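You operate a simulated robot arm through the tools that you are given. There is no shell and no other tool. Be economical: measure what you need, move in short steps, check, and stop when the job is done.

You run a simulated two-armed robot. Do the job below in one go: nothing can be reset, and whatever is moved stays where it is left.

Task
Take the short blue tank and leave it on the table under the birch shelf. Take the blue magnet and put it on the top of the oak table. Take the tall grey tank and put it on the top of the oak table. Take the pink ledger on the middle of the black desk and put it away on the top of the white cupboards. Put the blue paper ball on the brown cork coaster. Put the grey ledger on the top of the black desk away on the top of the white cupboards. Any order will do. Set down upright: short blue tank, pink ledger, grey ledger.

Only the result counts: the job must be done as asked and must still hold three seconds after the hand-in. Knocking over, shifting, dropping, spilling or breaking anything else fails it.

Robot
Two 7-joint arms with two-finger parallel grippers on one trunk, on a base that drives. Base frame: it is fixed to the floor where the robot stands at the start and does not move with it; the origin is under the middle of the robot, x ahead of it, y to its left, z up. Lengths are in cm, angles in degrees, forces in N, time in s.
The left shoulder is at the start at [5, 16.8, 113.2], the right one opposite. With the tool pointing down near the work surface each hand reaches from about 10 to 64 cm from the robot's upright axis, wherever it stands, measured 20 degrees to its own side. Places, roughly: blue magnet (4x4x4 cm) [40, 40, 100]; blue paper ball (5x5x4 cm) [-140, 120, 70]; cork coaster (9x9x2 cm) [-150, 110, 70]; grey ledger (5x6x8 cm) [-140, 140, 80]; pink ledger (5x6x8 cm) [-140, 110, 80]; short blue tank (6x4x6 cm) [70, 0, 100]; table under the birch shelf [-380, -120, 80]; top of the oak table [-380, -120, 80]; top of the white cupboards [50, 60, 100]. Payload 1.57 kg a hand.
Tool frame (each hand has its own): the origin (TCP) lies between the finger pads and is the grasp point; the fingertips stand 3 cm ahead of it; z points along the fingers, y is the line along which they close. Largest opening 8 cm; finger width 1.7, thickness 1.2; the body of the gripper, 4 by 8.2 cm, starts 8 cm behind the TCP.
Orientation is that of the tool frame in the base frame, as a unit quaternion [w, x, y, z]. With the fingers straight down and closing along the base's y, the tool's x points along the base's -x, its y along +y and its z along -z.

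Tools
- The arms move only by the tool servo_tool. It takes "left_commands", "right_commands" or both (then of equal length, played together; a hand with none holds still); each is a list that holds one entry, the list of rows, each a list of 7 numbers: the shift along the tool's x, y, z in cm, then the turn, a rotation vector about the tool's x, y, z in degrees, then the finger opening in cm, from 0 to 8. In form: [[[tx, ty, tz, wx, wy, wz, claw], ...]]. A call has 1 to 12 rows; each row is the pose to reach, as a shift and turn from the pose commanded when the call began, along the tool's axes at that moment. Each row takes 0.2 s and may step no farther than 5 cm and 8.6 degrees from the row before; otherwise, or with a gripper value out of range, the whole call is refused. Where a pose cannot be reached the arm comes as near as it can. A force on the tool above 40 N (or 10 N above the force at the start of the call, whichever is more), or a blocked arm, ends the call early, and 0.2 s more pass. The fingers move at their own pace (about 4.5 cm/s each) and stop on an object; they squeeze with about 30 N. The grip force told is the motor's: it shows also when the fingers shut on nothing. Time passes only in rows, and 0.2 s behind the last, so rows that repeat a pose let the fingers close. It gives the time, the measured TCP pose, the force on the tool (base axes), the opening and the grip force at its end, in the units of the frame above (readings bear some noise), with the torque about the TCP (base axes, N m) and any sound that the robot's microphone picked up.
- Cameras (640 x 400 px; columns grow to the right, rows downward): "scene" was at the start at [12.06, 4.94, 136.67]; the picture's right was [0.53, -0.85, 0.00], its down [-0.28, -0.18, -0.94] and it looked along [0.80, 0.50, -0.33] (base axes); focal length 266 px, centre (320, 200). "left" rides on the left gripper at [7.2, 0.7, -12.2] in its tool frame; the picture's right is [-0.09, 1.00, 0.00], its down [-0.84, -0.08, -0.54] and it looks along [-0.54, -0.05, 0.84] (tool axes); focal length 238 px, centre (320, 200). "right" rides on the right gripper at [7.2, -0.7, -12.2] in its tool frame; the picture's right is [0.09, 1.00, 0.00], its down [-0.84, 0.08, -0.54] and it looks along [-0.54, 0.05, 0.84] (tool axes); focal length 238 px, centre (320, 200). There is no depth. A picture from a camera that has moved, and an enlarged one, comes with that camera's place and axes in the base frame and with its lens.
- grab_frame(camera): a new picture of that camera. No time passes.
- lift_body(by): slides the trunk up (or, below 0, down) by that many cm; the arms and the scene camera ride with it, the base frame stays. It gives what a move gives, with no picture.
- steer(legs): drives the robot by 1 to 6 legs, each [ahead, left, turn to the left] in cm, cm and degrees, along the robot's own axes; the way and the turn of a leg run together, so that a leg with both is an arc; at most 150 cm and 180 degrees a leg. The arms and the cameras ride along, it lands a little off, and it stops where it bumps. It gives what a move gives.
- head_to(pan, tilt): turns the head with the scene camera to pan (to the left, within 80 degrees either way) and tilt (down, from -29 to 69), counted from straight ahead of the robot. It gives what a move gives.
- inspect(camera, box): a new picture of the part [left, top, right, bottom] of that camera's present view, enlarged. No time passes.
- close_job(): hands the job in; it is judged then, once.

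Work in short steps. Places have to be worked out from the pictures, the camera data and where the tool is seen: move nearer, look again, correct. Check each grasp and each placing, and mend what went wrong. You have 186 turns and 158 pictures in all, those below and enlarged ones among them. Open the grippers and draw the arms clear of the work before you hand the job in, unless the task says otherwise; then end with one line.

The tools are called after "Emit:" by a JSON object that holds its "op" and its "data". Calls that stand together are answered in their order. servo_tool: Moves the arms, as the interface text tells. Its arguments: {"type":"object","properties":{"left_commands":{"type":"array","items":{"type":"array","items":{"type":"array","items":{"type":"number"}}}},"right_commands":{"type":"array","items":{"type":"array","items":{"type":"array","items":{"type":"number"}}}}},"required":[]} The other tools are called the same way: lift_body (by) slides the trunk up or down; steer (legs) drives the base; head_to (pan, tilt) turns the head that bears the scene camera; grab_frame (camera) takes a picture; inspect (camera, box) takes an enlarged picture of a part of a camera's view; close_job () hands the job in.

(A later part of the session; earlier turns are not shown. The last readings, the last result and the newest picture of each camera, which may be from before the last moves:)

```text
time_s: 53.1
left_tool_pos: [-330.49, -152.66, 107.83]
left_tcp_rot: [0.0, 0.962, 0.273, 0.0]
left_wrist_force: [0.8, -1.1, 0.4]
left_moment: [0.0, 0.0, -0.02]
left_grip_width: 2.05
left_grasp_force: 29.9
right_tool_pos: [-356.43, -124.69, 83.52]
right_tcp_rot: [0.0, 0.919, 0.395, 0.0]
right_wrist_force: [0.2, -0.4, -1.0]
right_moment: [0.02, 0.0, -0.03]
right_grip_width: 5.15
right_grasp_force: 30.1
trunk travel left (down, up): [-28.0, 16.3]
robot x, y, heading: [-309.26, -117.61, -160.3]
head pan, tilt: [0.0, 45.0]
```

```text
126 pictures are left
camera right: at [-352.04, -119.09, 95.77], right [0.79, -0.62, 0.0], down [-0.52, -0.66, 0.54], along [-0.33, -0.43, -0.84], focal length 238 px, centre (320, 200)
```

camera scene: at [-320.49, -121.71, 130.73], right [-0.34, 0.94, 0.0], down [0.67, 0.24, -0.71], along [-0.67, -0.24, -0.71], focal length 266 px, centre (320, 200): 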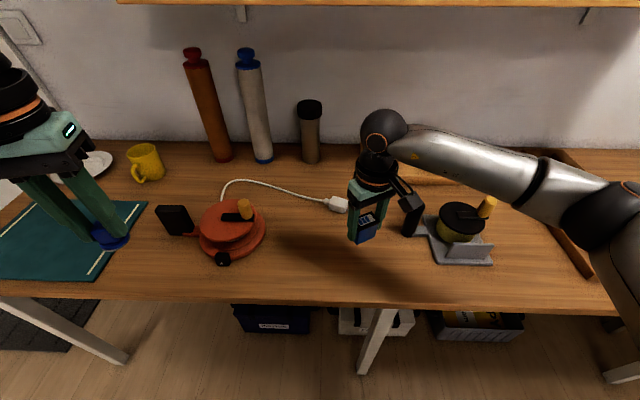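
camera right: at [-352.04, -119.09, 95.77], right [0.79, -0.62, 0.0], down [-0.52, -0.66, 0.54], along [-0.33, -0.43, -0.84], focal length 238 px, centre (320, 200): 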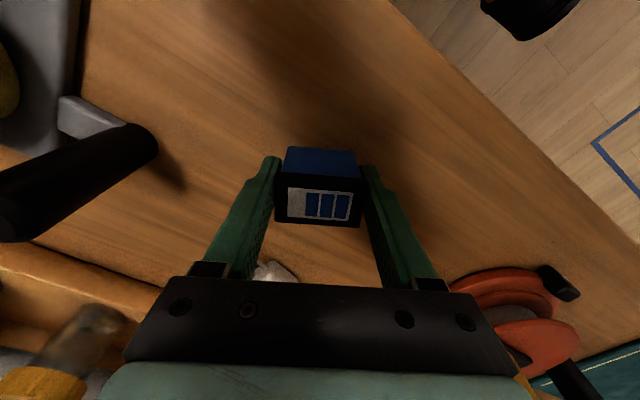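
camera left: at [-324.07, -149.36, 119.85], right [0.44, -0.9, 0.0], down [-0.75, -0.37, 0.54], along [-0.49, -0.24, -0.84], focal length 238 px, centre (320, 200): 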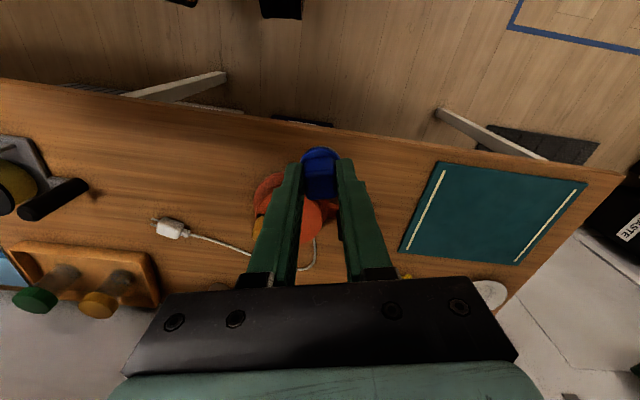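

The shadow is drawing in. I continue with 0.4 cm steps.

Emit:
{"op": "servo_tool", "data": {"right_commands": [[[0, 0, 0.4, 0, 0, 0, 3], [0, 0, 0.8, 0, 0, 0, 3], [0, 0, 1.2, 0, 0, 0, 3]]]}}

Emit:
{"op": "servo_tool", "data": {"right_commands": [[[0, 0, 0.3, 0, 0, 0, 3], [0, 0, 0.6, 0, 0, 0, 3]]]}}

```text
time_s: 53.9
left_tool_pos: [-330.53, -152.61, 107.89]
left_tcp_rot: [0.0, 0.962, 0.273, 0.0]
left_wrist_force: [-0.8, -0.6, 0.7]
left_moment: [-0.05, -0.04, -0.01]
left_grip_width: 2.07
left_grasp_force: 29.7
right_tool_pos: [-356.69, -124.64, 82.33]
right_tcp_rot: [0.0, 0.919, 0.395, 0.001]
right_wrist_force: [1.2, -0.9, -0.4]
right_moment: [-0.03, 0.02, 0.03]
right_grip_width: 5.14
right_grasp_force: 29.3
trunk travel left (down, up): [-28.0, 16.3]
robot x, y, heading: [-309.67, -117.56, -160.2]
head pan, tilt: [0.0, 45.0]
```

```text
time_s: 54.5
left_tool_pos: [-330.55, -152.63, 107.76]
left_tcp_rot: [0.0, 0.962, 0.273, -0.001]
left_wrist_force: [-0.3, 0.3, -0.1]
left_moment: [0.02, -0.02, 0.0]
left_grip_width: 2.06
left_grasp_force: 29.8
right_tool_pos: [-356.51, -124.69, 81.72]
right_tcp_rot: [0.0, 0.918, 0.395, -0.001]
right_wrist_force: [0.5, 0.2, -0.4]
right_moment: [-0.02, -0.03, 0.04]
right_grip_width: 5.15
right_grasp_force: 29.9
trunk travel left (down, up): [-28.0, 16.3]
robot x, y, heading: [-308.96, -117.77, -160.5]
head pan, tilt: [0.0, 45.0]
```

Still free; two more small steps down.

Emit:
{"op": "servo_tool", "data": {"right_commands": [[[0, 0, 0.3, 0, 0, 0, 3], [0, 0, 0.6, 0, 0, 0, 3]]]}}

Emit:
{"op": "servo_tool", "data": {"right_commands": [[[0, 0, 0.3, 0, 0, 0, 3], [0, 0, 0.6, 0, 0, 0, 3]]]}}

Emit:
{"op": "grab_frame", "data": {"camera": "right"}}

```text
time_s: 55.1
left_tool_pos: [-330.58, -152.53, 107.74]
left_tcp_rot: [0.0, 0.962, 0.273, 0.0]
left_wrist_force: [0.6, 0.0, -0.1]
left_moment: [-0.03, 0.01, -0.03]
left_grip_width: 2.07
left_grasp_force: 29.8
right_tool_pos: [-356.65, -124.68, 81.13]
right_tcp_rot: [0.0, 0.919, 0.395, 0.0]
right_wrist_force: [-0.3, 0.7, -0.7]
right_moment: [-0.01, -0.05, 0.01]
right_grip_width: 5.14
right_grasp_force: 30.0
trunk travel left (down, up): [-28.0, 16.3]
robot x, y, heading: [-309.17, -117.51, -160.1]
head pan, tilt: [0.0, 45.0]
```

```text
time_s: 55.7
left_tool_pos: [-330.27, -152.45, 107.98]
left_tcp_rot: [0.001, 0.962, 0.274, -0.001]
left_wrist_force: [-0.6, 0.5, -0.3]
left_moment: [0.0, -0.01, -0.01]
left_grip_width: 2.06
left_grasp_force: 29.7
right_tool_pos: [-356.53, -124.74, 80.91]
right_tcp_rot: [0.002, 0.919, 0.395, -0.003]
right_wrist_force: [2.6, 4.2, 21.8]
right_moment: [0.19, -0.2, 0.01]
right_grip_width: 5.14
right_grasp_force: 29.5
trunk travel left (down, up): [-28.0, 16.3]
robot x, y, heading: [-309.09, -117.65, -160.5]
head pan, tilt: [0.0, 45.0]
```

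```text
125 pictures are left
camera right: at [-352.01, -119.07, 93.09], right [0.79, -0.62, 0.0], down [-0.52, -0.66, 0.55], along [-0.34, -0.43, -0.84], focal length 238 px, centre (320, 200)
```

right: 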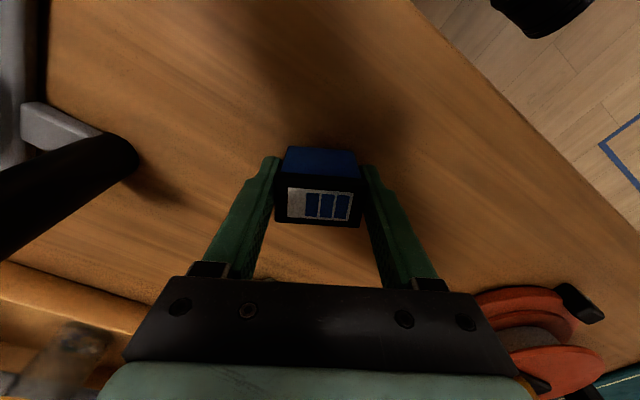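

Contact at z ≈ 81.0 (22 N). I ease up slightly, open and withdraw upward.

Emit:
{"op": "servo_tool", "data": {"right_commands": [[[0, 0, -0.2, 0, 0, 0, 3], [0, 0, -0.2, 0, 0, 0, 7], [0, 0, -0.2, 0, 0, 0, 7], [0, 0, -0.2, 0, 0, 0, 7], [0, 0, -3, 0, 0, 0, 7], [0, 0, -7, 0, 0, 0, 7], [0, 0, -12, 0, 0, 0, 7]]]}}

Emit:
{"op": "grab_frame", "data": {"camera": "right"}}

```text
time_s: 57.3
left_tool_pos: [-330.45, -152.64, 107.82]
left_tcp_rot: [0.0, 0.962, 0.273, 0.0]
left_wrist_force: [-0.2, -0.6, 0.1]
left_moment: [0.02, 0.0, 0.0]
left_grip_width: 2.04
left_grasp_force: 30.1
right_tool_pos: [-356.61, -124.63, 92.76]
right_tcp_rot: [0.0, 0.919, 0.395, 0.0]
right_wrist_force: [-0.4, -0.4, -0.4]
right_moment: [-0.03, -0.01, 0.0]
right_grip_width: 6.97
right_grasp_force: 0.1
trunk travel left (down, up): [-28.0, 16.3]
robot x, y, heading: [-309.06, -117.81, -160.2]
head pan, tilt: [0.0, 45.0]
```

```text
124 pictures are left
camera right: at [-352.12, -119.09, 105.02], right [0.79, -0.62, 0.0], down [-0.52, -0.66, 0.54], along [-0.34, -0.43, -0.84], focal length 238 px, centre (320, 200)
```

right: 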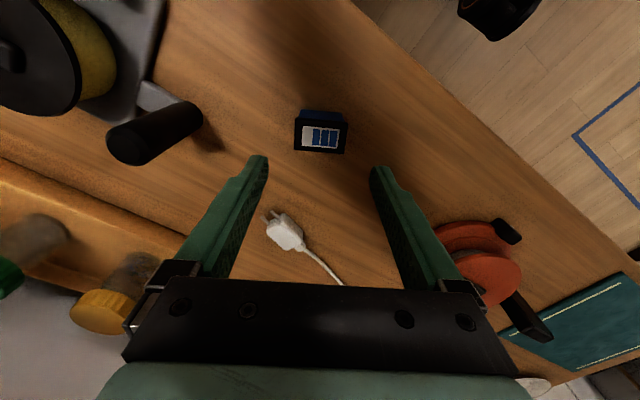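

Tank stands upright. I retreat the right hand and bring the magnet over [-351, -136.5].

Emit:
{"op": "servo_tool", "data": {"right_commands": [[[0, 0, -4.5, 0, 0, 0, 7], [1, 1, -9, 0, 0, 0, 7], [4, 2, -13, 0, 0, 0, 7], [8, 1, -15, 0, 0, 0, 7], [12, 0, -16, 0, 0, 0, 7], [12, 0, -16, 0, 0, 0, 7], [12, 0, -16, 0, 0, 0, 7]]]}}

Emit:
{"op": "servo_tool", "data": {"left_commands": [[[-1.4, -4, 0, 0, 0, 0, 0.5], [-2.8, -8, 0, 0, 0, 0, 0.5], [-4.2, -12, 0, 0, 0, 0, 0.5], [-5.6, -16, 0, 0, 0, 0, 0.5], [-7.2, -20, 1, 0, 0, 0, 0.5], [-8.9, -24.4, 2, 0, 0, 0, 0.5], [-8.9, -24.6, 7, 0, 0, 0, 0.5], [-8.9, -24.6, 12, 0, 0, 0, 0.5], [-8.9, -24.6, 17, 0, 0, 0, 0.5]]]}}

Emit:
{"op": "grab_frame", "data": {"camera": "scene"}}

Emit:
{"op": "grab_frame", "data": {"camera": "left"}}

```text
refused: row 3 steps farther than a row can; nothing moved
```

```text
time_s: 59.3
left_tool_pos: [-343.64, -143.57, 93.52]
left_tcp_rot: [-0.001, 0.962, 0.272, -0.002]
left_wrist_force: [0.6, 0.1, -0.2]
left_moment: [-0.02, 0.01, -0.01]
left_grip_width: 2.06
left_grasp_force: 30.3
left hand out of reach, approached as far as the arm can: row 4, 5, 6, 7, 8, 9
right_tool_pos: [-356.65, -124.69, 92.75]
right_tcp_rot: [0.001, 0.919, 0.395, 0.0]
right_wrist_force: [0.9, -1.1, -0.8]
right_moment: [0.01, 0.02, 0.02]
right_grip_width: 7.01
right_grasp_force: 0.1
trunk travel left (down, up): [-28.0, 16.3]
robot x, y, heading: [-309.02, -117.41, -160.3]
head pan, tilt: [0.0, 45.0]
```

```text
123 pictures are left
camera scene: at [-320.48, -121.72, 130.73], right [-0.34, 0.94, 0.0], down [0.67, 0.24, -0.71], along [-0.67, -0.24, -0.71], focal length 266 px, centre (320, 200)
```

scene: 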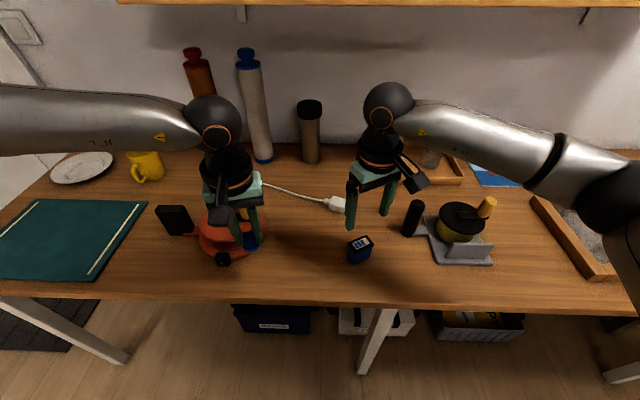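

```text
122 pictures are left
camera left: at [-337.22, -140.33, 105.6], right [0.45, -0.9, 0.0], down [-0.75, -0.37, 0.54], along [-0.49, -0.24, -0.84], focal length 238 px, centre (320, 200)
```

left: 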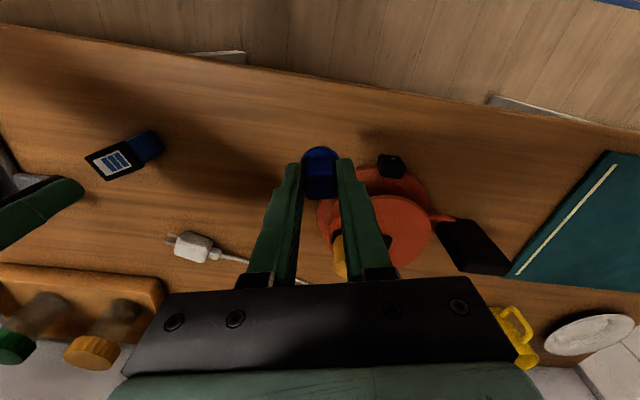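

The left arm can't reach across to that spot, so I'll use the free front strip between mat and reel (about [-338, -167]). I raise the hand first and move there.

Emit:
{"op": "servo_tool", "data": {"left_commands": [[[0, 0, -4, 0, 0, 0, 0.5], [0, 0, -8, 0, 0, 0, 0.5], [0, 0, -12, 0, 0, 0, 0.5]]], "right_commands": [[[0, 0, -4, 0, 0, 0, 7], [1, 1, -8, 0, 0, 0, 7], [3, 1, -12, 0, 0, 0, 7]]]}}

Emit:
{"op": "servo_tool", "data": {"left_commands": [[[-1.5, 4.5, 0, 0, 0, 0, 0.5], [-3, 9, 0, 0, 0, 0, 0.5], [-4.5, 13.5, 0, 0, 0, 0, 0.5], [-6, 18, 0, 0, 0, 0, 0.5], [-7.5, 22, 0, 0, 0, 0, 0.5]]]}}

Emit:
{"op": "grab_frame", "data": {"camera": "scene"}}

```text
time_s: 60.1
left_tool_pos: [-343.33, -143.86, 105.89]
left_tcp_rot: [0.001, 0.962, 0.272, 0.0]
left_wrist_force: [-0.2, 0.3, -0.7]
left_moment: [-0.01, -0.01, 0.02]
left_grip_width: 2.08
left_grasp_force: 29.5
right_tool_pos: [-353.8, -123.16, 104.55]
right_tcp_rot: [0.0, 0.919, 0.395, -0.001]
right_wrist_force: [0.2, 0.6, -0.1]
right_moment: [0.04, 0.0, -0.03]
right_grip_width: 7.01
right_grasp_force: 0.0
trunk travel left (down, up): [-28.0, 16.3]
robot x, y, heading: [-309.29, -117.89, -160.2]
head pan, tilt: [0.0, 45.0]
```

```text
time_s: 61.3
left_tool_pos: [-338.28, -166.86, 105.91]
left_tcp_rot: [-0.002, 0.962, 0.273, 0.0]
left_wrist_force: [-0.3, 0.0, -0.1]
left_moment: [0.03, 0.0, -0.02]
left_grip_width: 2.06
left_grasp_force: 29.5
right_tool_pos: [-353.88, -123.2, 104.42]
right_tcp_rot: [0.0, 0.919, 0.395, 0.0]
right_wrist_force: [0.3, 0.4, 0.0]
right_moment: [0.01, 0.01, -0.04]
right_grip_width: 6.98
right_grasp_force: 0.1
trunk travel left (down, up): [-28.0, 16.3]
robot x, y, heading: [-309.26, -117.84, -160.4]
head pan, tilt: [0.0, 45.0]
```

```text
121 pictures are left
camera scene: at [-320.46, -121.74, 130.72], right [-0.34, 0.94, 0.0], down [0.67, 0.24, -0.71], along [-0.67, -0.24, -0.71], focal length 266 px, centre (320, 200)
```

scene: 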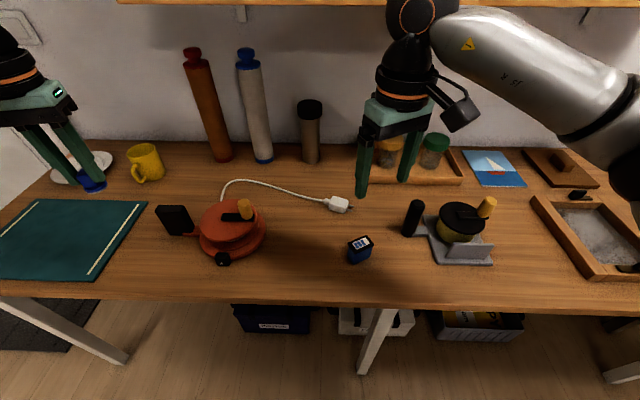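

The point under the hand projects to the free strip. I lower to z ≈ 83.

Emit:
{"op": "servo_tool", "data": {"left_commands": [[[0, 0, 5, 0, 0, 0, 0.5], [0, 0, 10, 0, 0, 0, 0.5], [0, 0, 15, 0, 0, 0, 0.5], [0, 0, 19, 0, 0, 0, 0.5], [0, 0, 22, 0, 0, 0, 0.5], [0, 0, 23, 0, 0, 0, 0.5]]]}}

Emit:
{"op": "grab_frame", "data": {"camera": "left"}}

```text
time_s: 62.7
left_tool_pos: [-338.17, -166.67, 82.77]
left_tcp_rot: [0.001, 0.962, 0.273, 0.0]
left_wrist_force: [-0.7, 0.6, -0.6]
left_moment: [0.0, 0.03, 0.02]
left_grip_width: 2.06
left_grasp_force: 29.9
right_tool_pos: [-354.03, -123.15, 104.53]
right_tcp_rot: [0.0, 0.919, 0.394, 0.0]
right_wrist_force: [-0.3, -1.2, 0.5]
right_moment: [0.02, -0.06, 0.04]
right_grip_width: 6.98
right_grasp_force: 0.1
trunk travel left (down, up): [-28.0, 16.3]
robot x, y, heading: [-309.15, -117.67, -160.1]
head pan, tilt: [0.0, 45.0]
```

```text
120 pictures are left
camera left: at [-331.79, -163.42, 94.74], right [0.44, -0.9, 0.0], down [-0.75, -0.37, 0.54], along [-0.49, -0.24, -0.84], focal length 238 px, centre (320, 200)
```

left: 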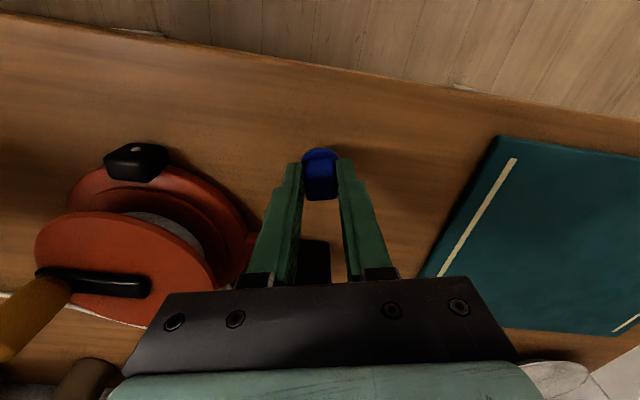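

Clear around. I lower the last bit in small steps.

Emit:
{"op": "servo_tool", "data": {"left_commands": [[[0, 0, 0.8, 0, 0, 0, 0.5], [0, 0, 1.4, 0, 0, 0, 0.5], [0, 0, 1.7, 0, 0, 0, 0.5]]]}}

Emit:
{"op": "servo_tool", "data": {"left_commands": [[[0, 0, 0.25, 0, 0, 0, 0.5], [0, 0, 0.5, 0, 0, 0, 0.5]]]}}

```text
time_s: 63.5
left_tool_pos: [-338.08, -166.63, 81.19]
left_tcp_rot: [0.0, 0.962, 0.273, 0.0]
left_wrist_force: [-0.2, 0.8, 0.6]
left_moment: [-0.02, 0.03, 0.01]
left_grip_width: 2.05
left_grasp_force: 29.6
right_tool_pos: [-353.81, -123.11, 104.52]
right_tcp_rot: [-0.001, 0.919, 0.394, 0.0]
right_wrist_force: [0.0, 0.7, -0.2]
right_moment: [-0.02, -0.01, -0.02]
right_grip_width: 6.98
right_grasp_force: 0.2
trunk travel left (down, up): [-28.0, 16.3]
robot x, y, heading: [-308.88, -117.82, -160.0]
head pan, tilt: [0.0, 45.0]
```

```text
time_s: 64.1
left_tool_pos: [-337.93, -166.61, 80.66]
left_tcp_rot: [0.001, 0.962, 0.274, 0.0]
left_wrist_force: [-0.6, -0.1, -0.3]
left_moment: [0.0, 0.0, -0.05]
left_grip_width: 2.08
left_grasp_force: 30.2
right_tool_pos: [-353.92, -123.21, 104.62]
right_tcp_rot: [0.0, 0.919, 0.395, 0.0]
right_wrist_force: [0.2, 0.0, 0.2]
right_moment: [-0.01, 0.02, -0.01]
right_grip_width: 6.98
right_grasp_force: 0.1
trunk travel left (down, up): [-28.0, 16.3]
robot x, y, heading: [-309.06, -117.82, -160.3]
head pan, tilt: [0.0, 45.0]
```

One more small step to feel the table.

Emit:
{"op": "servo_tool", "data": {"left_commands": [[[0, 0, 0.2, 0, 0, 0, 0.5], [0, 0, 0.4, 0, 0, 0, 0.5]]]}}

```text
time_s: 64.7
left_tool_pos: [-338.01, -166.6, 80.62]
left_tcp_rot: [0.0, 0.962, 0.273, -0.002]
left_wrist_force: [5.8, -1.3, 22.1]
left_moment: [-0.13, -0.26, 0.04]
left_grip_width: 2.05
left_grasp_force: 29.8
right_tool_pos: [-353.66, -122.98, 104.71]
right_tcp_rot: [0.0, 0.918, 0.395, -0.002]
right_wrist_force: [-0.3, -0.3, 0.0]
right_moment: [0.03, 0.0, 0.01]
right_grip_width: 6.99
right_grasp_force: 0.0
trunk travel left (down, up): [-28.0, 16.3]
robot x, y, heading: [-309.17, -117.48, -160.4]
head pan, tilt: [0.0, 45.0]
```

Magnet touches down (22 N). Ease, open, and rise.

Emit:
{"op": "servo_tool", "data": {"left_commands": [[[0, 0, -0.3, 0, 0, 0, 0.5], [0, 0, -0.3, 0, 0, 0, 5], [0, 0, -0.3, 0, 0, 0, 5], [0, 0, -4, 0, 0, 0, 5], [0, 0, -9, 0, 0, 0, 5], [0, 0, -14, 0, 0, 0, 5], [0, 0, -19, 0, 0, 0, 5], [0, 0, -24, 0, 0, 0, 5]]]}}

Emit:
{"op": "servo_tool", "data": {"right_commands": [[[3, 0, -3, 0, 0, 0, 7], [7, 0, -4, 0, 0, 0, 7], [11, 0, -4, 0, 0, 0, 7]]], "left_commands": [[[3, 0, 0, 0, 0, 0, 8], [7, 0, 0, 0, 0, 0, 8], [10, 0, 0, 0, 0, 0, 8]]]}}

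Emit:
{"op": "grab_frame", "data": {"camera": "scene"}}

```text
time_s: 66.5
left_tool_pos: [-337.93, -166.53, 104.34]
left_tcp_rot: [0.0, 0.962, 0.273, 0.0]
left_wrist_force: [0.3, 0.7, 0.4]
left_moment: [0.0, -0.02, 0.04]
left_grip_width: 4.98
left_grasp_force: 0.0
right_tool_pos: [-353.92, -123.08, 104.55]
right_tcp_rot: [0.0, 0.919, 0.395, 0.0]
right_wrist_force: [-0.4, 0.0, 0.9]
right_moment: [0.0, 0.0, 0.03]
right_grip_width: 7.0
right_grasp_force: 0.0
trunk travel left (down, up): [-28.0, 16.3]
robot x, y, heading: [-309.39, -117.59, -160.3]
head pan, tilt: [0.0, 45.0]
```

```text
time_s: 67.3
left_tool_pos: [-329.48, -161.25, 104.33]
left_tcp_rot: [-0.001, 0.962, 0.273, -0.001]
left_wrist_force: [-0.1, 0.3, -0.6]
left_moment: [0.01, 0.0, -0.01]
left_grip_width: 8.01
left_grasp_force: 0.0
right_tool_pos: [-346.01, -114.96, 108.52]
right_tcp_rot: [0.0, 0.919, 0.395, -0.001]
right_wrist_force: [0.2, 0.0, 0.1]
right_moment: [0.01, 0.02, 0.01]
right_grip_width: 7.0
right_grasp_force: 0.1
trunk travel left (down, up): [-28.0, 16.3]
robot x, y, heading: [-309.32, -118.01, -160.6]
head pan, tilt: [0.0, 45.0]
```

```text
119 pictures are left
camera scene: at [-320.43, -121.67, 130.74], right [-0.34, 0.94, 0.0], down [0.67, 0.24, -0.71], along [-0.67, -0.24, -0.71], focal length 266 px, centre (320, 200)
```

scene: 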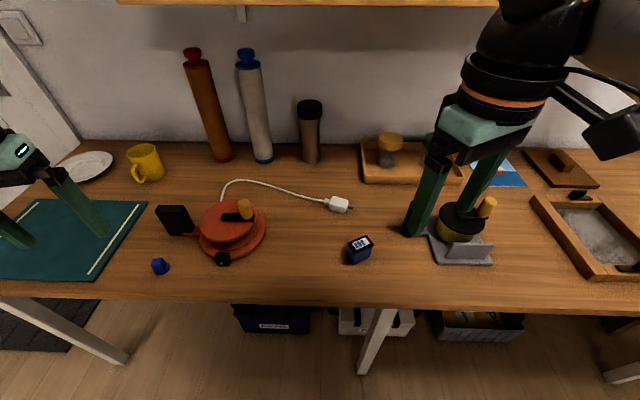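

Both placed well on the oak table. I back away the way I came, to about [-130, -54], and look toward the black desk.

Emit:
{"op": "steer", "data": {"legs": [[-60, 0, 0], [-130, 0, 0], [0, 0, -100]]}}

Emit:
{"op": "head_to", "data": {"pan": 0, "tilt": 20}}

Emit:
{"op": "grab_frame", "data": {"camera": "scene"}}

```text
time_s: 81.2
left_tool_pos: [-167.86, -25.57, 104.3]
left_tcp_rot: [-0.001, 0.822, -0.569, -0.001]
left_wrist_force: [0.2, 0.5, -0.7]
left_moment: [0.01, -0.01, 0.02]
left_grip_width: 8.03
left_grasp_force: 0.0
right_tool_pos: [-119.48, -18.1, 108.5]
right_tcp_rot: [0.0, 0.889, -0.459, 0.0]
right_wrist_force: [0.2, 0.0, -1.3]
right_moment: [0.03, 0.0, -0.01]
right_grip_width: 6.98
right_grasp_force: 0.0
trunk travel left (down, up): [-28.0, 16.3]
robot x, y, heading: [-128.9, -54.04, 98.6]
head pan, tilt: [0.0, 45.0]
```

```text
time_s: 82.1
left_tool_pos: [-167.9, -25.43, 104.33]
left_tcp_rot: [0.0, 0.822, -0.57, -0.001]
left_wrist_force: [0.2, 0.0, 0.7]
left_moment: [-0.01, 0.04, 0.01]
left_grip_width: 8.01
left_grasp_force: 0.0
right_tool_pos: [-119.48, -18.15, 108.48]
right_tcp_rot: [0.0, 0.889, -0.458, 0.0]
right_wrist_force: [0.5, 0.5, -0.1]
right_moment: [-0.01, -0.03, -0.02]
right_grip_width: 7.01
right_grasp_force: 0.1
trunk travel left (down, up): [-28.0, 16.3]
robot x, y, heading: [-128.87, -53.76, 98.5]
head pan, tilt: [0.0, 20.0]
```

```text
118 pictures are left
camera scene: at [-130.84, -40.65, 134.59], right [0.99, 0.15, 0.0], down [0.05, -0.34, -0.94], along [-0.14, 0.93, -0.34], focal length 266 px, centre (320, 200)
```

scene: 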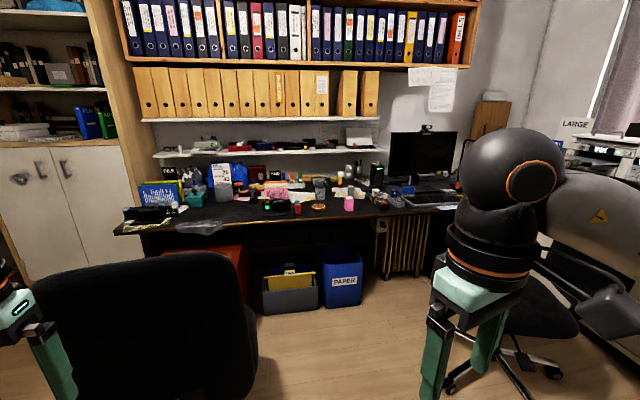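

Black desk in view between two chairs. I zoom on its top.

Emit:
{"op": "inspect", "data": {"camera": "scene", "box": [120, 140, 300, 250]}}

Emit:
{"op": "inspect", "data": {"camera": "scene", "box": [280, 140, 460, 250]}}

```text
3.56 times, centred on (210, 195) of scene
camera zoom: at [-130.84, -40.65, 134.59], right [0.99, 0.15, 0.0], down [0.05, -0.34, -0.94], along [-0.14, 0.93, -0.34], focal length 945 px, centre (711, 218)
```

zoom: 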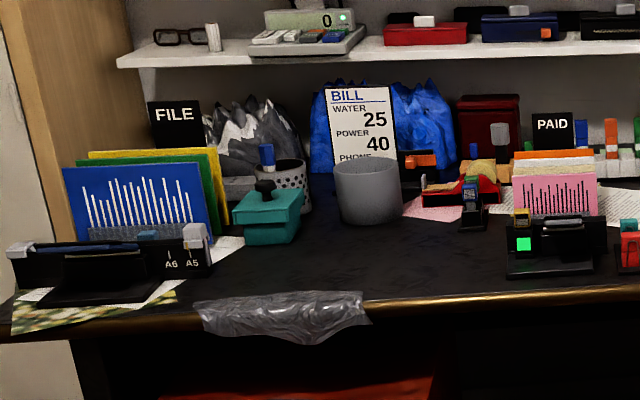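

```text
3.56 times, centred on (370, 195) of scene
camera zoom: at [-130.84, -40.65, 134.59], right [0.99, 0.15, 0.0], down [0.05, -0.34, -0.94], along [-0.14, 0.93, -0.34], focal length 945 px, centre (142, 218)
```

zoom: 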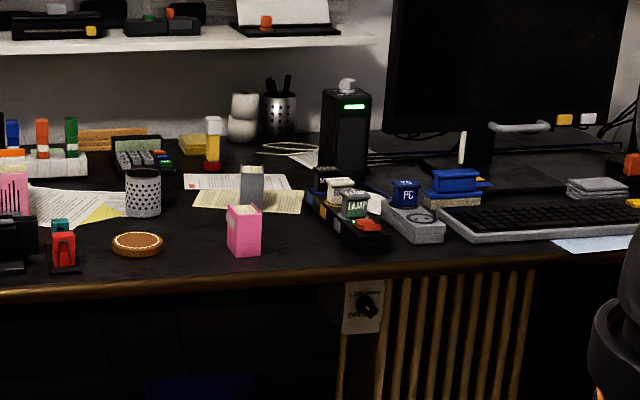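

Pink ledger ≈ [-136, 112], grey ≈ [-136, 138], cork coaster left of the pink one; corridor between chairs is x ≈ -150…-85. I tuck the left hand in and drive partway up the corridor.

Emit:
{"op": "servo_tool", "data": {"left_commands": [[[0, -4.5, 0, 0, 0, 0, 8], [0, -9, 0, 0, 0, 0, 8], [0, -13.5, 0, 0, 0, 0, 8], [0, -17, 0, 0, 0, 0, 8]]]}}

Emit:
{"op": "steer", "data": {"legs": [[62, -22, 0], [20, 0, 8]]}}

Emit:
{"op": "head_to", "data": {"pan": 0, "tilt": 30}}

Emit:
{"op": "grab_frame", "data": {"camera": "scene"}}

```text
time_s: 83.1
left_tool_pos: [-151.97, -19.5, 104.56]
left_tcp_rot: [-0.001, 0.823, -0.569, 0.001]
left_wrist_force: [1.1, 0.3, -0.1]
left_moment: [0.0, 0.03, 0.01]
left_grip_width: 7.98
left_grasp_force: 0.1
right_tool_pos: [-119.32, -18.1, 108.49]
right_tcp_rot: [0.0, 0.889, -0.458, 0.0]
right_wrist_force: [0.3, 0.0, 0.0]
right_moment: [0.02, 0.03, -0.04]
right_grip_width: 7.01
right_grasp_force: 0.0
trunk travel left (down, up): [-28.0, 16.3]
robot x, y, heading: [-129.18, -53.86, 98.5]
head pan, tilt: [0.0, 20.0]
```

```text
time_s: 87.9
left_tool_pos: [-146.87, 61.06, 104.53]
left_tcp_rot: [0.001, 0.856, -0.517, 0.001]
left_wrist_force: [0.4, 0.9, 0.9]
left_moment: [0.0, -0.01, 0.0]
left_grip_width: 8.02
left_grasp_force: 0.1
right_tool_pos: [-114.74, 66.39, 108.54]
right_tcp_rot: [-0.001, 0.915, -0.403, 0.0]
right_wrist_force: [-0.7, -0.3, -0.1]
right_moment: [-0.02, -0.03, -0.01]
right_grip_width: 7.0
right_grasp_force: 0.0
trunk travel left (down, up): [-28.0, 16.3]
robot x, y, heading: [-119.34, 29.12, 105.5]
head pan, tilt: [0.0, 20.0]
```

```text
time_s: 88.6
left_tool_pos: [-146.83, 61.05, 104.57]
left_tcp_rot: [0.0, 0.856, -0.517, 0.0]
left_wrist_force: [0.9, 0.1, 0.4]
left_moment: [-0.01, -0.01, 0.02]
left_grip_width: 8.0
left_grasp_force: 0.0
right_tool_pos: [-114.63, 66.25, 108.6]
right_tcp_rot: [-0.001, 0.915, -0.403, -0.001]
right_wrist_force: [0.3, 0.4, -0.6]
right_moment: [0.03, 0.0, 0.03]
right_grip_width: 7.01
right_grasp_force: 0.0
trunk travel left (down, up): [-28.0, 16.3]
robot x, y, heading: [-119.54, 29.52, 105.9]
head pan, tilt: [0.0, 30.0]
```

```text
115 pictures are left
camera scene: at [-123.13, 42.32, 132.99], right [0.96, 0.27, 0.0], down [0.14, -0.48, -0.87], along [-0.23, 0.83, -0.5], focal length 266 px, centre (320, 200)
```

scene: 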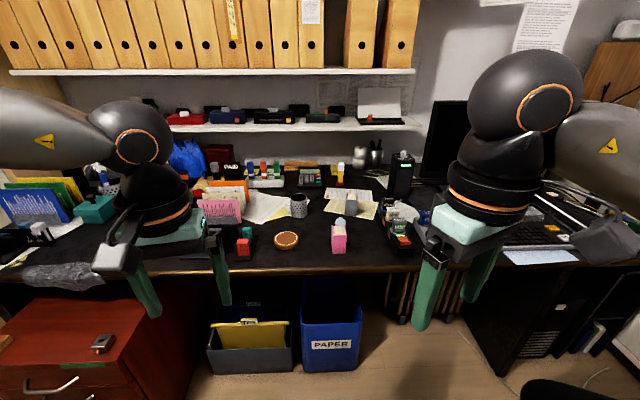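

Emit:
{"op": "inspect", "data": {"camera": "scene", "box": [220, 150, 420, 275]}}

```text
3.20 times, centred on (320, 212) of scene
camera zoom: at [-123.13, 42.32, 132.99], right [0.96, 0.27, 0.0], down [0.14, -0.48, -0.87], along [-0.23, 0.83, -0.5], focal length 850 px, centre (320, 160)
```

zoom: 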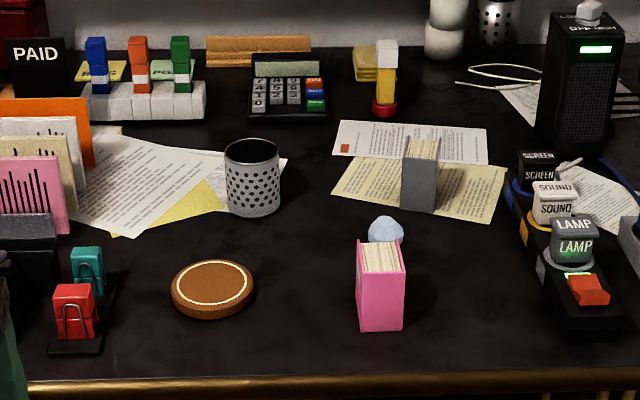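

The pale-blue paper ball sits just behind the pink ledger; coaster ≈ [-154, 111], grey ≈ [-135, 134]. I drive 40 cm nearer so that the right hand faces the ledgers.

Emit:
{"op": "steer", "data": {"legs": [[40, 0, 2]]}}

Emit:
{"op": "head_to", "data": {"pan": -10, "tilt": 45}}

Emit:
{"op": "grab_frame", "data": {"camera": "scene"}}

Emit:
{"op": "grab_frame", "data": {"camera": "right"}}

```text
time_s: 91.1
left_tool_pos: [-159.01, 98.43, 104.58]
left_tcp_rot: [-0.001, 0.863, -0.505, 0.001]
left_wrist_force: [0.3, 0.2, -0.4]
left_moment: [-0.03, 0.0, 0.01]
left_grip_width: 8.01
left_grasp_force: 0.0
right_tool_pos: [-127.05, 104.64, 108.55]
right_tcp_rot: [0.0, 0.921, -0.389, 0.0]
right_wrist_force: [0.2, -0.9, 0.2]
right_moment: [-0.04, 0.0, -0.01]
right_grip_width: 7.0
right_grasp_force: 0.2
trunk travel left (down, up): [-28.0, 16.3]
robot x, y, heading: [-131.19, 67.77, 107.3]
head pan, tilt: [0.0, 30.0]
```

```text
time_s: 91.9
left_tool_pos: [-159.05, 98.26, 104.47]
left_tcp_rot: [0.0, 0.863, -0.505, 0.0]
left_wrist_force: [0.1, 0.8, -0.6]
left_moment: [0.02, 0.0, -0.01]
left_grip_width: 8.0
left_grasp_force: 0.1
right_tool_pos: [-127.02, 104.57, 108.48]
right_tcp_rot: [-0.001, 0.921, -0.389, -0.001]
right_wrist_force: [0.6, 0.3, -0.2]
right_moment: [0.03, 0.0, 0.0]
right_grip_width: 6.99
right_grasp_force: 0.0
trunk travel left (down, up): [-28.0, 16.3]
robot x, y, heading: [-130.87, 68.04, 107.5]
head pan, tilt: [-10.0, 45.0]
```

```text
113 pictures are left
camera scene: at [-133.16, 79.73, 130.73], right [0.99, 0.13, 0.0], down [0.09, -0.7, -0.71], along [-0.09, 0.7, -0.71], focal length 266 px, centre (320, 200)
```

scene: 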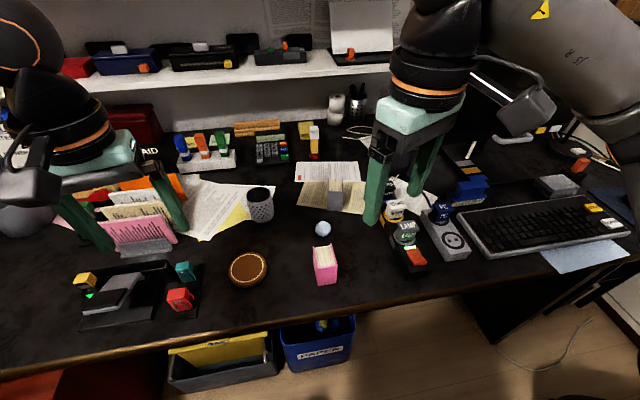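

```text
112 pictures are left
camera right: at [-121.5, 99.75, 120.78], right [-0.65, -0.76, 0.0], down [-0.64, 0.55, 0.54], along [-0.41, 0.35, -0.84], focal length 238 px, centre (320, 200)
```

right: 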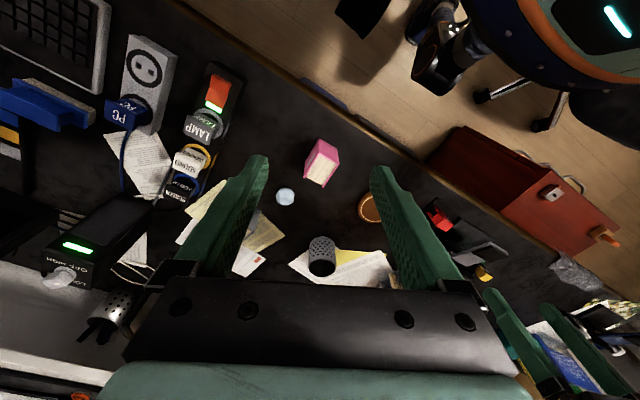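

Triangulated ball centre ≈ [-138.2, 124.5, 74.7], so the desk is at z ≈ 72.7. I zoom for yaw and size of the ledgers.

Emit:
{"op": "inspect", "data": {"camera": "scene", "box": [220, 170, 380, 290]}}

Emit:
{"op": "inspect", "data": {"camera": "right", "box": [220, 120, 380, 220]}}

```text
3.33 times, centred on (300, 230) of scene
camera zoom: at [-133.16, 79.73, 130.73], right [0.99, 0.13, 0.0], down [0.09, -0.7, -0.71], along [-0.09, 0.7, -0.71], focal length 886 px, centre (387, 100)
```

zoom: 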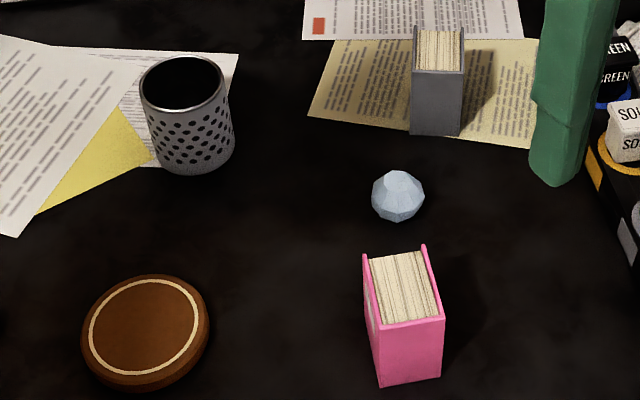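

```text
4.00 times, centred on (300, 170) of right
camera zoom: at [-121.5, 99.75, 120.78], right [-0.65, -0.76, 0.0], down [-0.64, 0.55, 0.54], along [-0.41, 0.35, -0.84], focal length 953 px, centre (400, 320)
```

zoom: 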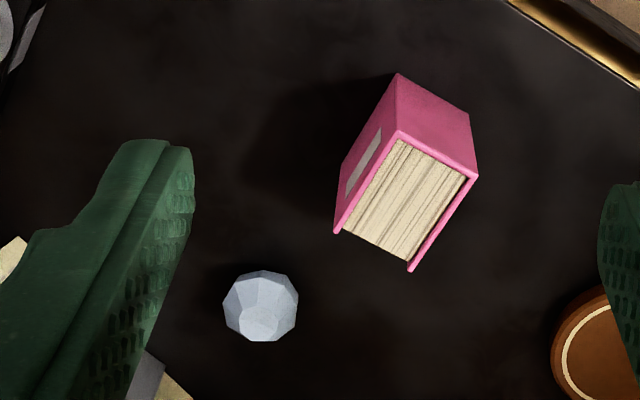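

Pink: centre ≈ [-136.3, 112.1], top z ≈ 80.7, 4.2 cm thick, yaw ~20°. If I turn the robot 25° right, the left hand can do ball → coaster and then take the pink ledger; the right hand gets the grey one later.

Emit:
{"op": "steer", "data": {"legs": [[0, 0, -25]]}}

Emit:
{"op": "head_to", "data": {"pan": 15, "tilt": 45}}

Emit:
{"op": "grab_frame", "data": {"camera": "left"}}

Emit:
{"op": "grab_frame", "data": {"camera": "scene"}}

```text
time_s: 93.5
left_tool_pos: [-143.44, 107.2, 104.5]
left_tcp_rot: [0.0, 0.733, -0.68, 0.001]
left_wrist_force: [-0.5, 0.2, -0.1]
left_moment: [0.01, -0.01, 0.05]
left_grip_width: 7.99
left_grasp_force: 0.0
right_tool_pos: [-111.77, 99.28, 108.54]
right_tcp_rot: [-0.001, 0.815, -0.58, -0.001]
right_wrist_force: [-0.2, -0.1, -0.5]
right_moment: [-0.03, 0.02, 0.0]
right_grip_width: 7.0
right_grasp_force: 0.0
trunk travel left (down, up): [-28.0, 16.3]
robot x, y, heading: [-131.13, 67.43, 82.2]
head pan, tilt: [-10.0, 45.0]
```

```text
time_s: 94.4
left_tool_pos: [-143.44, 107.25, 104.58]
left_tcp_rot: [0.0, 0.733, -0.681, 0.0]
left_wrist_force: [0.2, -0.2, 0.1]
left_moment: [0.03, 0.02, 0.01]
left_grip_width: 7.99
left_grasp_force: 0.0
right_tool_pos: [-111.82, 99.35, 108.56]
right_tcp_rot: [-0.001, 0.814, -0.581, 0.0]
right_wrist_force: [-0.7, 1.3, 1.1]
right_moment: [-0.03, 0.01, -0.01]
right_grip_width: 7.01
right_grasp_force: 0.0
trunk travel left (down, up): [-28.0, 16.3]
robot x, y, heading: [-131.02, 67.71, 82.1]
head pan, tilt: [15.0, 45.0]
```

```text
109 pictures are left
camera left: at [-143.56, 100.07, 116.62], right [-1.0, 0.02, 0.0], down [0.02, 0.84, 0.54], along [0.01, 0.54, -0.84], focal length 238 px, centre (320, 200)
```

left: 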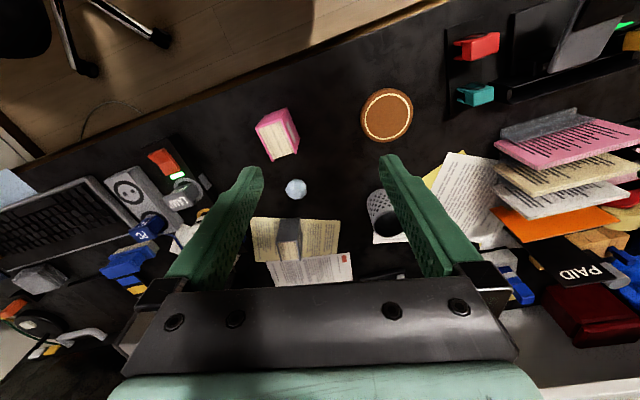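

```text
108 pictures are left
camera scene: at [-131.39, 79.88, 130.73], right [0.99, 0.12, 0.0], down [0.09, -0.7, -0.71], along [-0.09, 0.7, -0.71], focal length 266 px, centre (320, 200)
```

scene: 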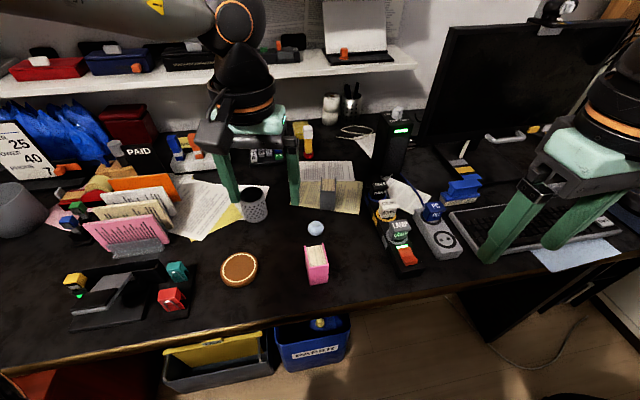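

Ball and coaster positions agree from both cameras (coaster ≈ [-154.9, 110.5]). I move the left hand over the ball.

Emit:
{"op": "servo_tool", "data": {"left_commands": [[[-4, -1.6, 0, 0, 0, 0, 8], [-8, -3.2, 2, 0, 0, 0, 8], [-12, -4.8, 4, 0, 0, 0, 8], [-16, -6.2, 6, 0, 0, 0, 8], [-16.7, -6.4, 10.5, 0, 0, 0, 8], [-16.7, -6.4, 15, 0, 0, 0, 8]]]}}

Emit:
{"op": "grab_frame", "data": {"camera": "left"}}

```text
time_s: 95.8
left_tool_pos: [-143.78, 119.53, 91.78]
left_tcp_rot: [-0.001, 0.733, -0.681, -0.001]
left_wrist_force: [-0.6, 0.3, 0.5]
left_moment: [-0.01, -0.02, 0.01]
left_grip_width: 7.97
left_grasp_force: 0.1
left hand out of reach, approached as far as the arm can: row 3, 4, 5, 6
right_tool_pos: [-111.86, 99.42, 108.54]
right_tcp_rot: [-0.001, 0.815, -0.58, -0.001]
right_wrist_force: [1.0, 0.8, -0.1]
right_moment: [0.02, 0.02, -0.03]
right_grip_width: 6.98
right_grasp_force: 0.0
trunk travel left (down, up): [-28.0, 16.3]
robot x, y, heading: [-131.22, 68.0, 82.0]
head pan, tilt: [15.0, 45.0]
```

```text
107 pictures are left
camera left: at [-144.07, 112.32, 103.84], right [-1.0, 0.02, 0.0], down [0.02, 0.84, 0.54], along [0.01, 0.54, -0.84], focal length 238 px, centre (320, 200)
```

left: 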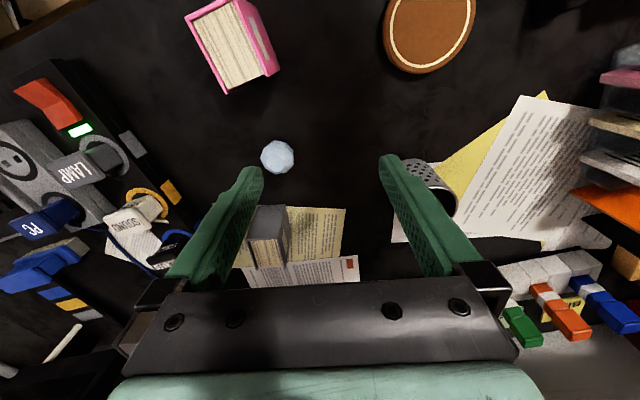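

Out of reach at this height; raising the trunk by 12 cm should give more horizontal reach. I do so and re-approach.

Emit:
{"op": "lift_body", "data": {"by": 12}}

Emit:
{"op": "servo_tool", "data": {"left_commands": [[[-1, -1.5, 4, 0, 0, 0, 8], [-2, -3, 8, 0, 0, 0, 8], [-3, -4.5, 12, 0, 0, 0, 8], [-4.4, -5.8, 14, 0, 0, 0, 8]]]}}

Emit:
{"op": "grab_frame", "data": {"camera": "left"}}

```text
time_s: 97.3
left_tool_pos: [-143.85, 119.41, 103.89]
left_tcp_rot: [-0.001, 0.733, -0.68, 0.0]
left_wrist_force: [-0.4, -0.6, -0.1]
left_moment: [-0.01, -0.02, 0.03]
left_grip_width: 7.99
left_grasp_force: 0.0
right_tool_pos: [-111.8, 99.41, 120.57]
right_tcp_rot: [0.0, 0.814, -0.581, 0.0]
right_wrist_force: [-0.2, 0.2, -0.2]
right_moment: [-0.02, 0.02, 0.0]
right_grip_width: 6.99
right_grasp_force: 0.0
trunk travel left (down, up): [-40.0, 4.3]
robot x, y, heading: [-131.28, 67.86, 81.9]
head pan, tilt: [15.0, 45.0]
```

```text
time_s: 98.3
left_tool_pos: [-145.92, 117.54, 96.66]
left_tcp_rot: [-0.002, 0.732, -0.681, 0.0]
left_wrist_force: [-0.8, 0.0, -0.7]
left_moment: [-0.03, -0.02, 0.0]
left_grip_width: 8.01
left_grasp_force: 0.1
left hand out of reach, approached as far as the arm can: row 1, 2, 3, 4
right_tool_pos: [-111.78, 99.34, 120.51]
right_tcp_rot: [0.0, 0.814, -0.58, 0.0]
right_wrist_force: [0.4, -0.5, 0.0]
right_moment: [-0.01, -0.01, -0.04]
right_grip_width: 6.98
right_grasp_force: 0.1
trunk travel left (down, up): [-40.0, 4.3]
robot x, y, heading: [-130.96, 67.91, 82.3]
head pan, tilt: [15.0, 45.0]
```

```text
106 pictures are left
camera left: at [-146.23, 110.28, 108.73], right [-1.0, 0.02, 0.0], down [0.02, 0.84, 0.54], along [0.01, 0.54, -0.84], focal length 238 px, centre (320, 200)
```

left: 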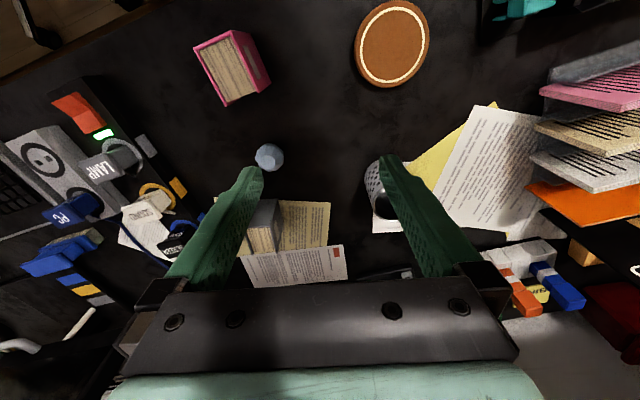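

The limit is probably the wrist yaw (turned outward since the magnet). I turn the hand 32° inward and try again.

Emit:
{"op": "servo_tool", "data": {"left_commands": [[[0, 0, 0, 0, 0, 8, 8], [0, 0, 0, 0, 0, 16, 8], [0, 0, 0, 0, 0, 24, 8], [0, 0, 0, 0, 0, 32, 8]]]}}

```text
time_s: 99.3
left_tool_pos: [-146.29, 117.5, 97.18]
left_tcp_rot: [0.001, -0.515, 0.857, 0.001]
left_wrist_force: [0.1, 0.3, -0.1]
left_moment: [-0.01, -0.02, 0.01]
left_grip_width: 8.01
left_grasp_force: 0.0
right_tool_pos: [-111.81, 99.25, 120.55]
right_tcp_rot: [0.0, 0.815, -0.58, -0.001]
right_wrist_force: [-0.2, -0.5, -0.5]
right_moment: [0.01, 0.0, -0.03]
right_grip_width: 6.98
right_grasp_force: 0.1
trunk travel left (down, up): [-40.0, 4.3]
robot x, y, heading: [-131.21, 67.77, 82.1]
head pan, tilt: [15.0, 45.0]
```

Emit:
{"op": "servo_tool", "data": {"left_commands": [[[-3, -1.3, 2, 0, 0, 0, 8], [-6, -2.6, 4, 0, 0, 0, 8], [-9.8, -3.9, 6, 0, 0, 0, 8]]]}}

```text
time_s: 100.1
left_tool_pos: [-145.89, 117.66, 97.01]
left_tcp_rot: [0.001, -0.517, 0.856, 0.001]
left_wrist_force: [0.0, -0.2, -0.1]
left_moment: [0.02, -0.01, 0.0]
left_grip_width: 8.0
left_grasp_force: 0.0
left hand out of reach, approached as far as the arm can: row 1, 2, 3
right_tool_pos: [-111.8, 99.32, 120.54]
right_tcp_rot: [-0.001, 0.815, -0.58, -0.001]
right_wrist_force: [1.1, 0.1, -0.3]
right_moment: [0.01, 0.01, -0.01]
right_grip_width: 6.99
right_grasp_force: 0.0
trunk travel left (down, up): [-40.0, 4.3]
robot x, y, heading: [-130.68, 67.88, 82.4]
head pan, tilt: [15.0, 45.0]
```

Still limited at ~52 cm radius; I test whether lower height allows more reach (the space below the hand is clear of tall things).

Emit:
{"op": "servo_tool", "data": {"left_commands": [[[2, 0, 3, 0, 0, 0, 8], [2, 0, 6, 0, 0, 0, 8], [0, 0, 9, 0, 0, 0, 8], [-3, -1, 9, 0, 0, 0, 8], [-6, -2, 9, 0, 0, 0, 8]]]}}

Emit:
{"op": "grab_frame", "data": {"camera": "scene"}}

```text
time_s: 101.3
left_tool_pos: [-148.24, 116.4, 93.23]
left_tcp_rot: [0.0, -0.517, 0.856, 0.0]
left_wrist_force: [-0.4, 0.3, 0.0]
left_moment: [0.01, -0.02, 0.0]
left_grip_width: 8.01
left_grasp_force: 0.0
left hand out of reach, approached as far as the arm can: row 2, 3, 4, 5
right_tool_pos: [-111.9, 99.49, 120.55]
right_tcp_rot: [-0.001, 0.815, -0.58, 0.0]
right_wrist_force: [0.0, -0.2, 0.3]
right_moment: [0.03, 0.01, -0.04]
right_grip_width: 6.98
right_grasp_force: 0.0
trunk travel left (down, up): [-40.0, 4.3]
robot x, y, heading: [-131.06, 68.17, 82.3]
head pan, tilt: [15.0, 45.0]
```

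```text
105 pictures are left
camera scene: at [-131.4, 79.88, 142.72], right [0.99, 0.13, 0.0], down [0.09, -0.7, -0.71], along [-0.09, 0.7, -0.71], focal length 266 px, centre (320, 200)
```

scene: 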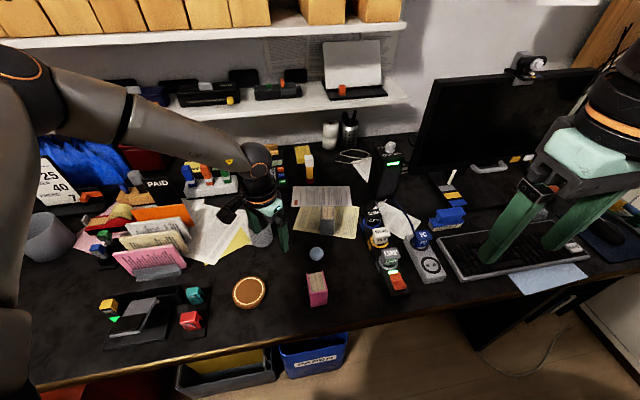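

The elbow seems caught in a poor posture. I bring the left hand back to its starting pose relative to the robot to reset it.

Emit:
{"op": "servo_tool", "data": {"left_commands": [[[2, 0, -4, 0, 0, -2, 8], [4, 0, -8, 0, 0, -4, 8], [6, 0, -12, 0, 0, -6, 8], [8, 0, -16, 0, 0, -8, 8], [10, 0.5, -20, 0, 0, -10, 8], [12, 0.5, -24, 0, 0, -12, 8], [14, 0.5, -28, 0, 0, -14, 8], [16, 1, -32, 0, 0, -16, 8], [18, 1, -35, 0, 0, -18, 8], [20.5, 1, -38, 0, 0, -20, 8]]]}}

Emit:
{"op": "head_to", "data": {"pan": 45, "tilt": 25}}

Emit:
{"op": "grab_frame", "data": {"camera": "scene"}}

```text
time_s: 103.5
left_tool_pos: [-158.79, 98.53, 131.62]
left_tcp_rot: [0.001, -0.658, 0.753, 0.0]
left_wrist_force: [-0.2, 0.1, 0.1]
left_moment: [0.03, -0.01, 0.02]
left_grip_width: 7.99
left_grasp_force: 0.0
right_tool_pos: [-111.76, 99.23, 120.51]
right_tcp_rot: [-0.001, 0.815, -0.58, 0.0]
right_wrist_force: [-1.5, 0.5, 0.3]
right_moment: [0.01, -0.01, 0.01]
right_grip_width: 7.02
right_grasp_force: 0.0
trunk travel left (down, up): [-40.0, 4.3]
robot x, y, heading: [-131.09, 67.9, 82.1]
head pan, tilt: [15.0, 45.0]
```

```text
time_s: 104.5
left_tool_pos: [-158.78, 98.67, 131.38]
left_tcp_rot: [0.001, -0.658, 0.753, 0.0]
left_wrist_force: [-0.5, 0.4, -0.6]
left_moment: [0.0, 0.0, -0.03]
left_grip_width: 7.99
left_grasp_force: 0.2
right_tool_pos: [-111.8, 99.29, 120.47]
right_tcp_rot: [-0.001, 0.814, -0.58, 0.0]
right_wrist_force: [-0.5, -0.5, 0.1]
right_moment: [-0.02, -0.01, 0.01]
right_grip_width: 6.96
right_grasp_force: 0.0
trunk travel left (down, up): [-40.0, 4.3]
robot x, y, heading: [-131.08, 68.01, 82.1]
head pan, tilt: [45.0, 25.0]
```

```text
104 pictures are left
camera scene: at [-135.94, 79.15, 145.78], right [0.8, 0.6, 0.0], down [0.26, -0.34, -0.91], along [-0.55, 0.72, -0.42], focal length 266 px, centre (320, 200)
```

scene: 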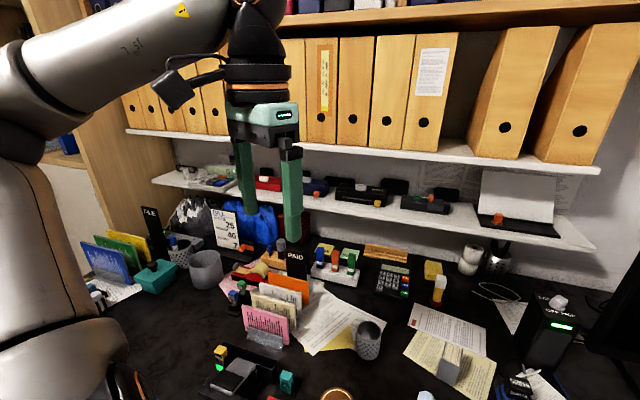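

Reset. Now I move it first sideways in front of the chest with an inward yaw, then forward over the ball.

Emit:
{"op": "servo_tool", "data": {"left_commands": [[[0, -4, 1, 0, 0, 4, 8], [0, -8, 2, 0, 0, 8, 8], [0, -12, 3, 0, 0, 12, 8], [-0.5, -16, 4, 0, 0, 16, 8], [-1, -20, 5, 0, 0, 20, 8], [-1.5, -23, 6, 0, 0, 20, 8]]]}}

```text
time_s: 105.9
left_tool_pos: [-137.85, 96.94, 126.16]
left_tcp_rot: [0.001, -0.517, 0.856, 0.0]
left_wrist_force: [-0.1, -0.6, -0.4]
left_moment: [0.03, 0.0, -0.02]
left_grip_width: 7.98
left_grasp_force: 0.0
left hand out of reach, approached as far as the arm can: row 6
right_tool_pos: [-111.82, 99.21, 120.51]
right_tcp_rot: [-0.001, 0.814, -0.58, -0.001]
right_wrist_force: [-0.2, 0.6, -0.1]
right_moment: [0.03, 0.01, 0.02]
right_grip_width: 7.01
right_grasp_force: 0.0
trunk travel left (down, up): [-40.0, 4.3]
robot x, y, heading: [-131.07, 67.47, 82.1]
head pan, tilt: [45.0, 25.0]
```

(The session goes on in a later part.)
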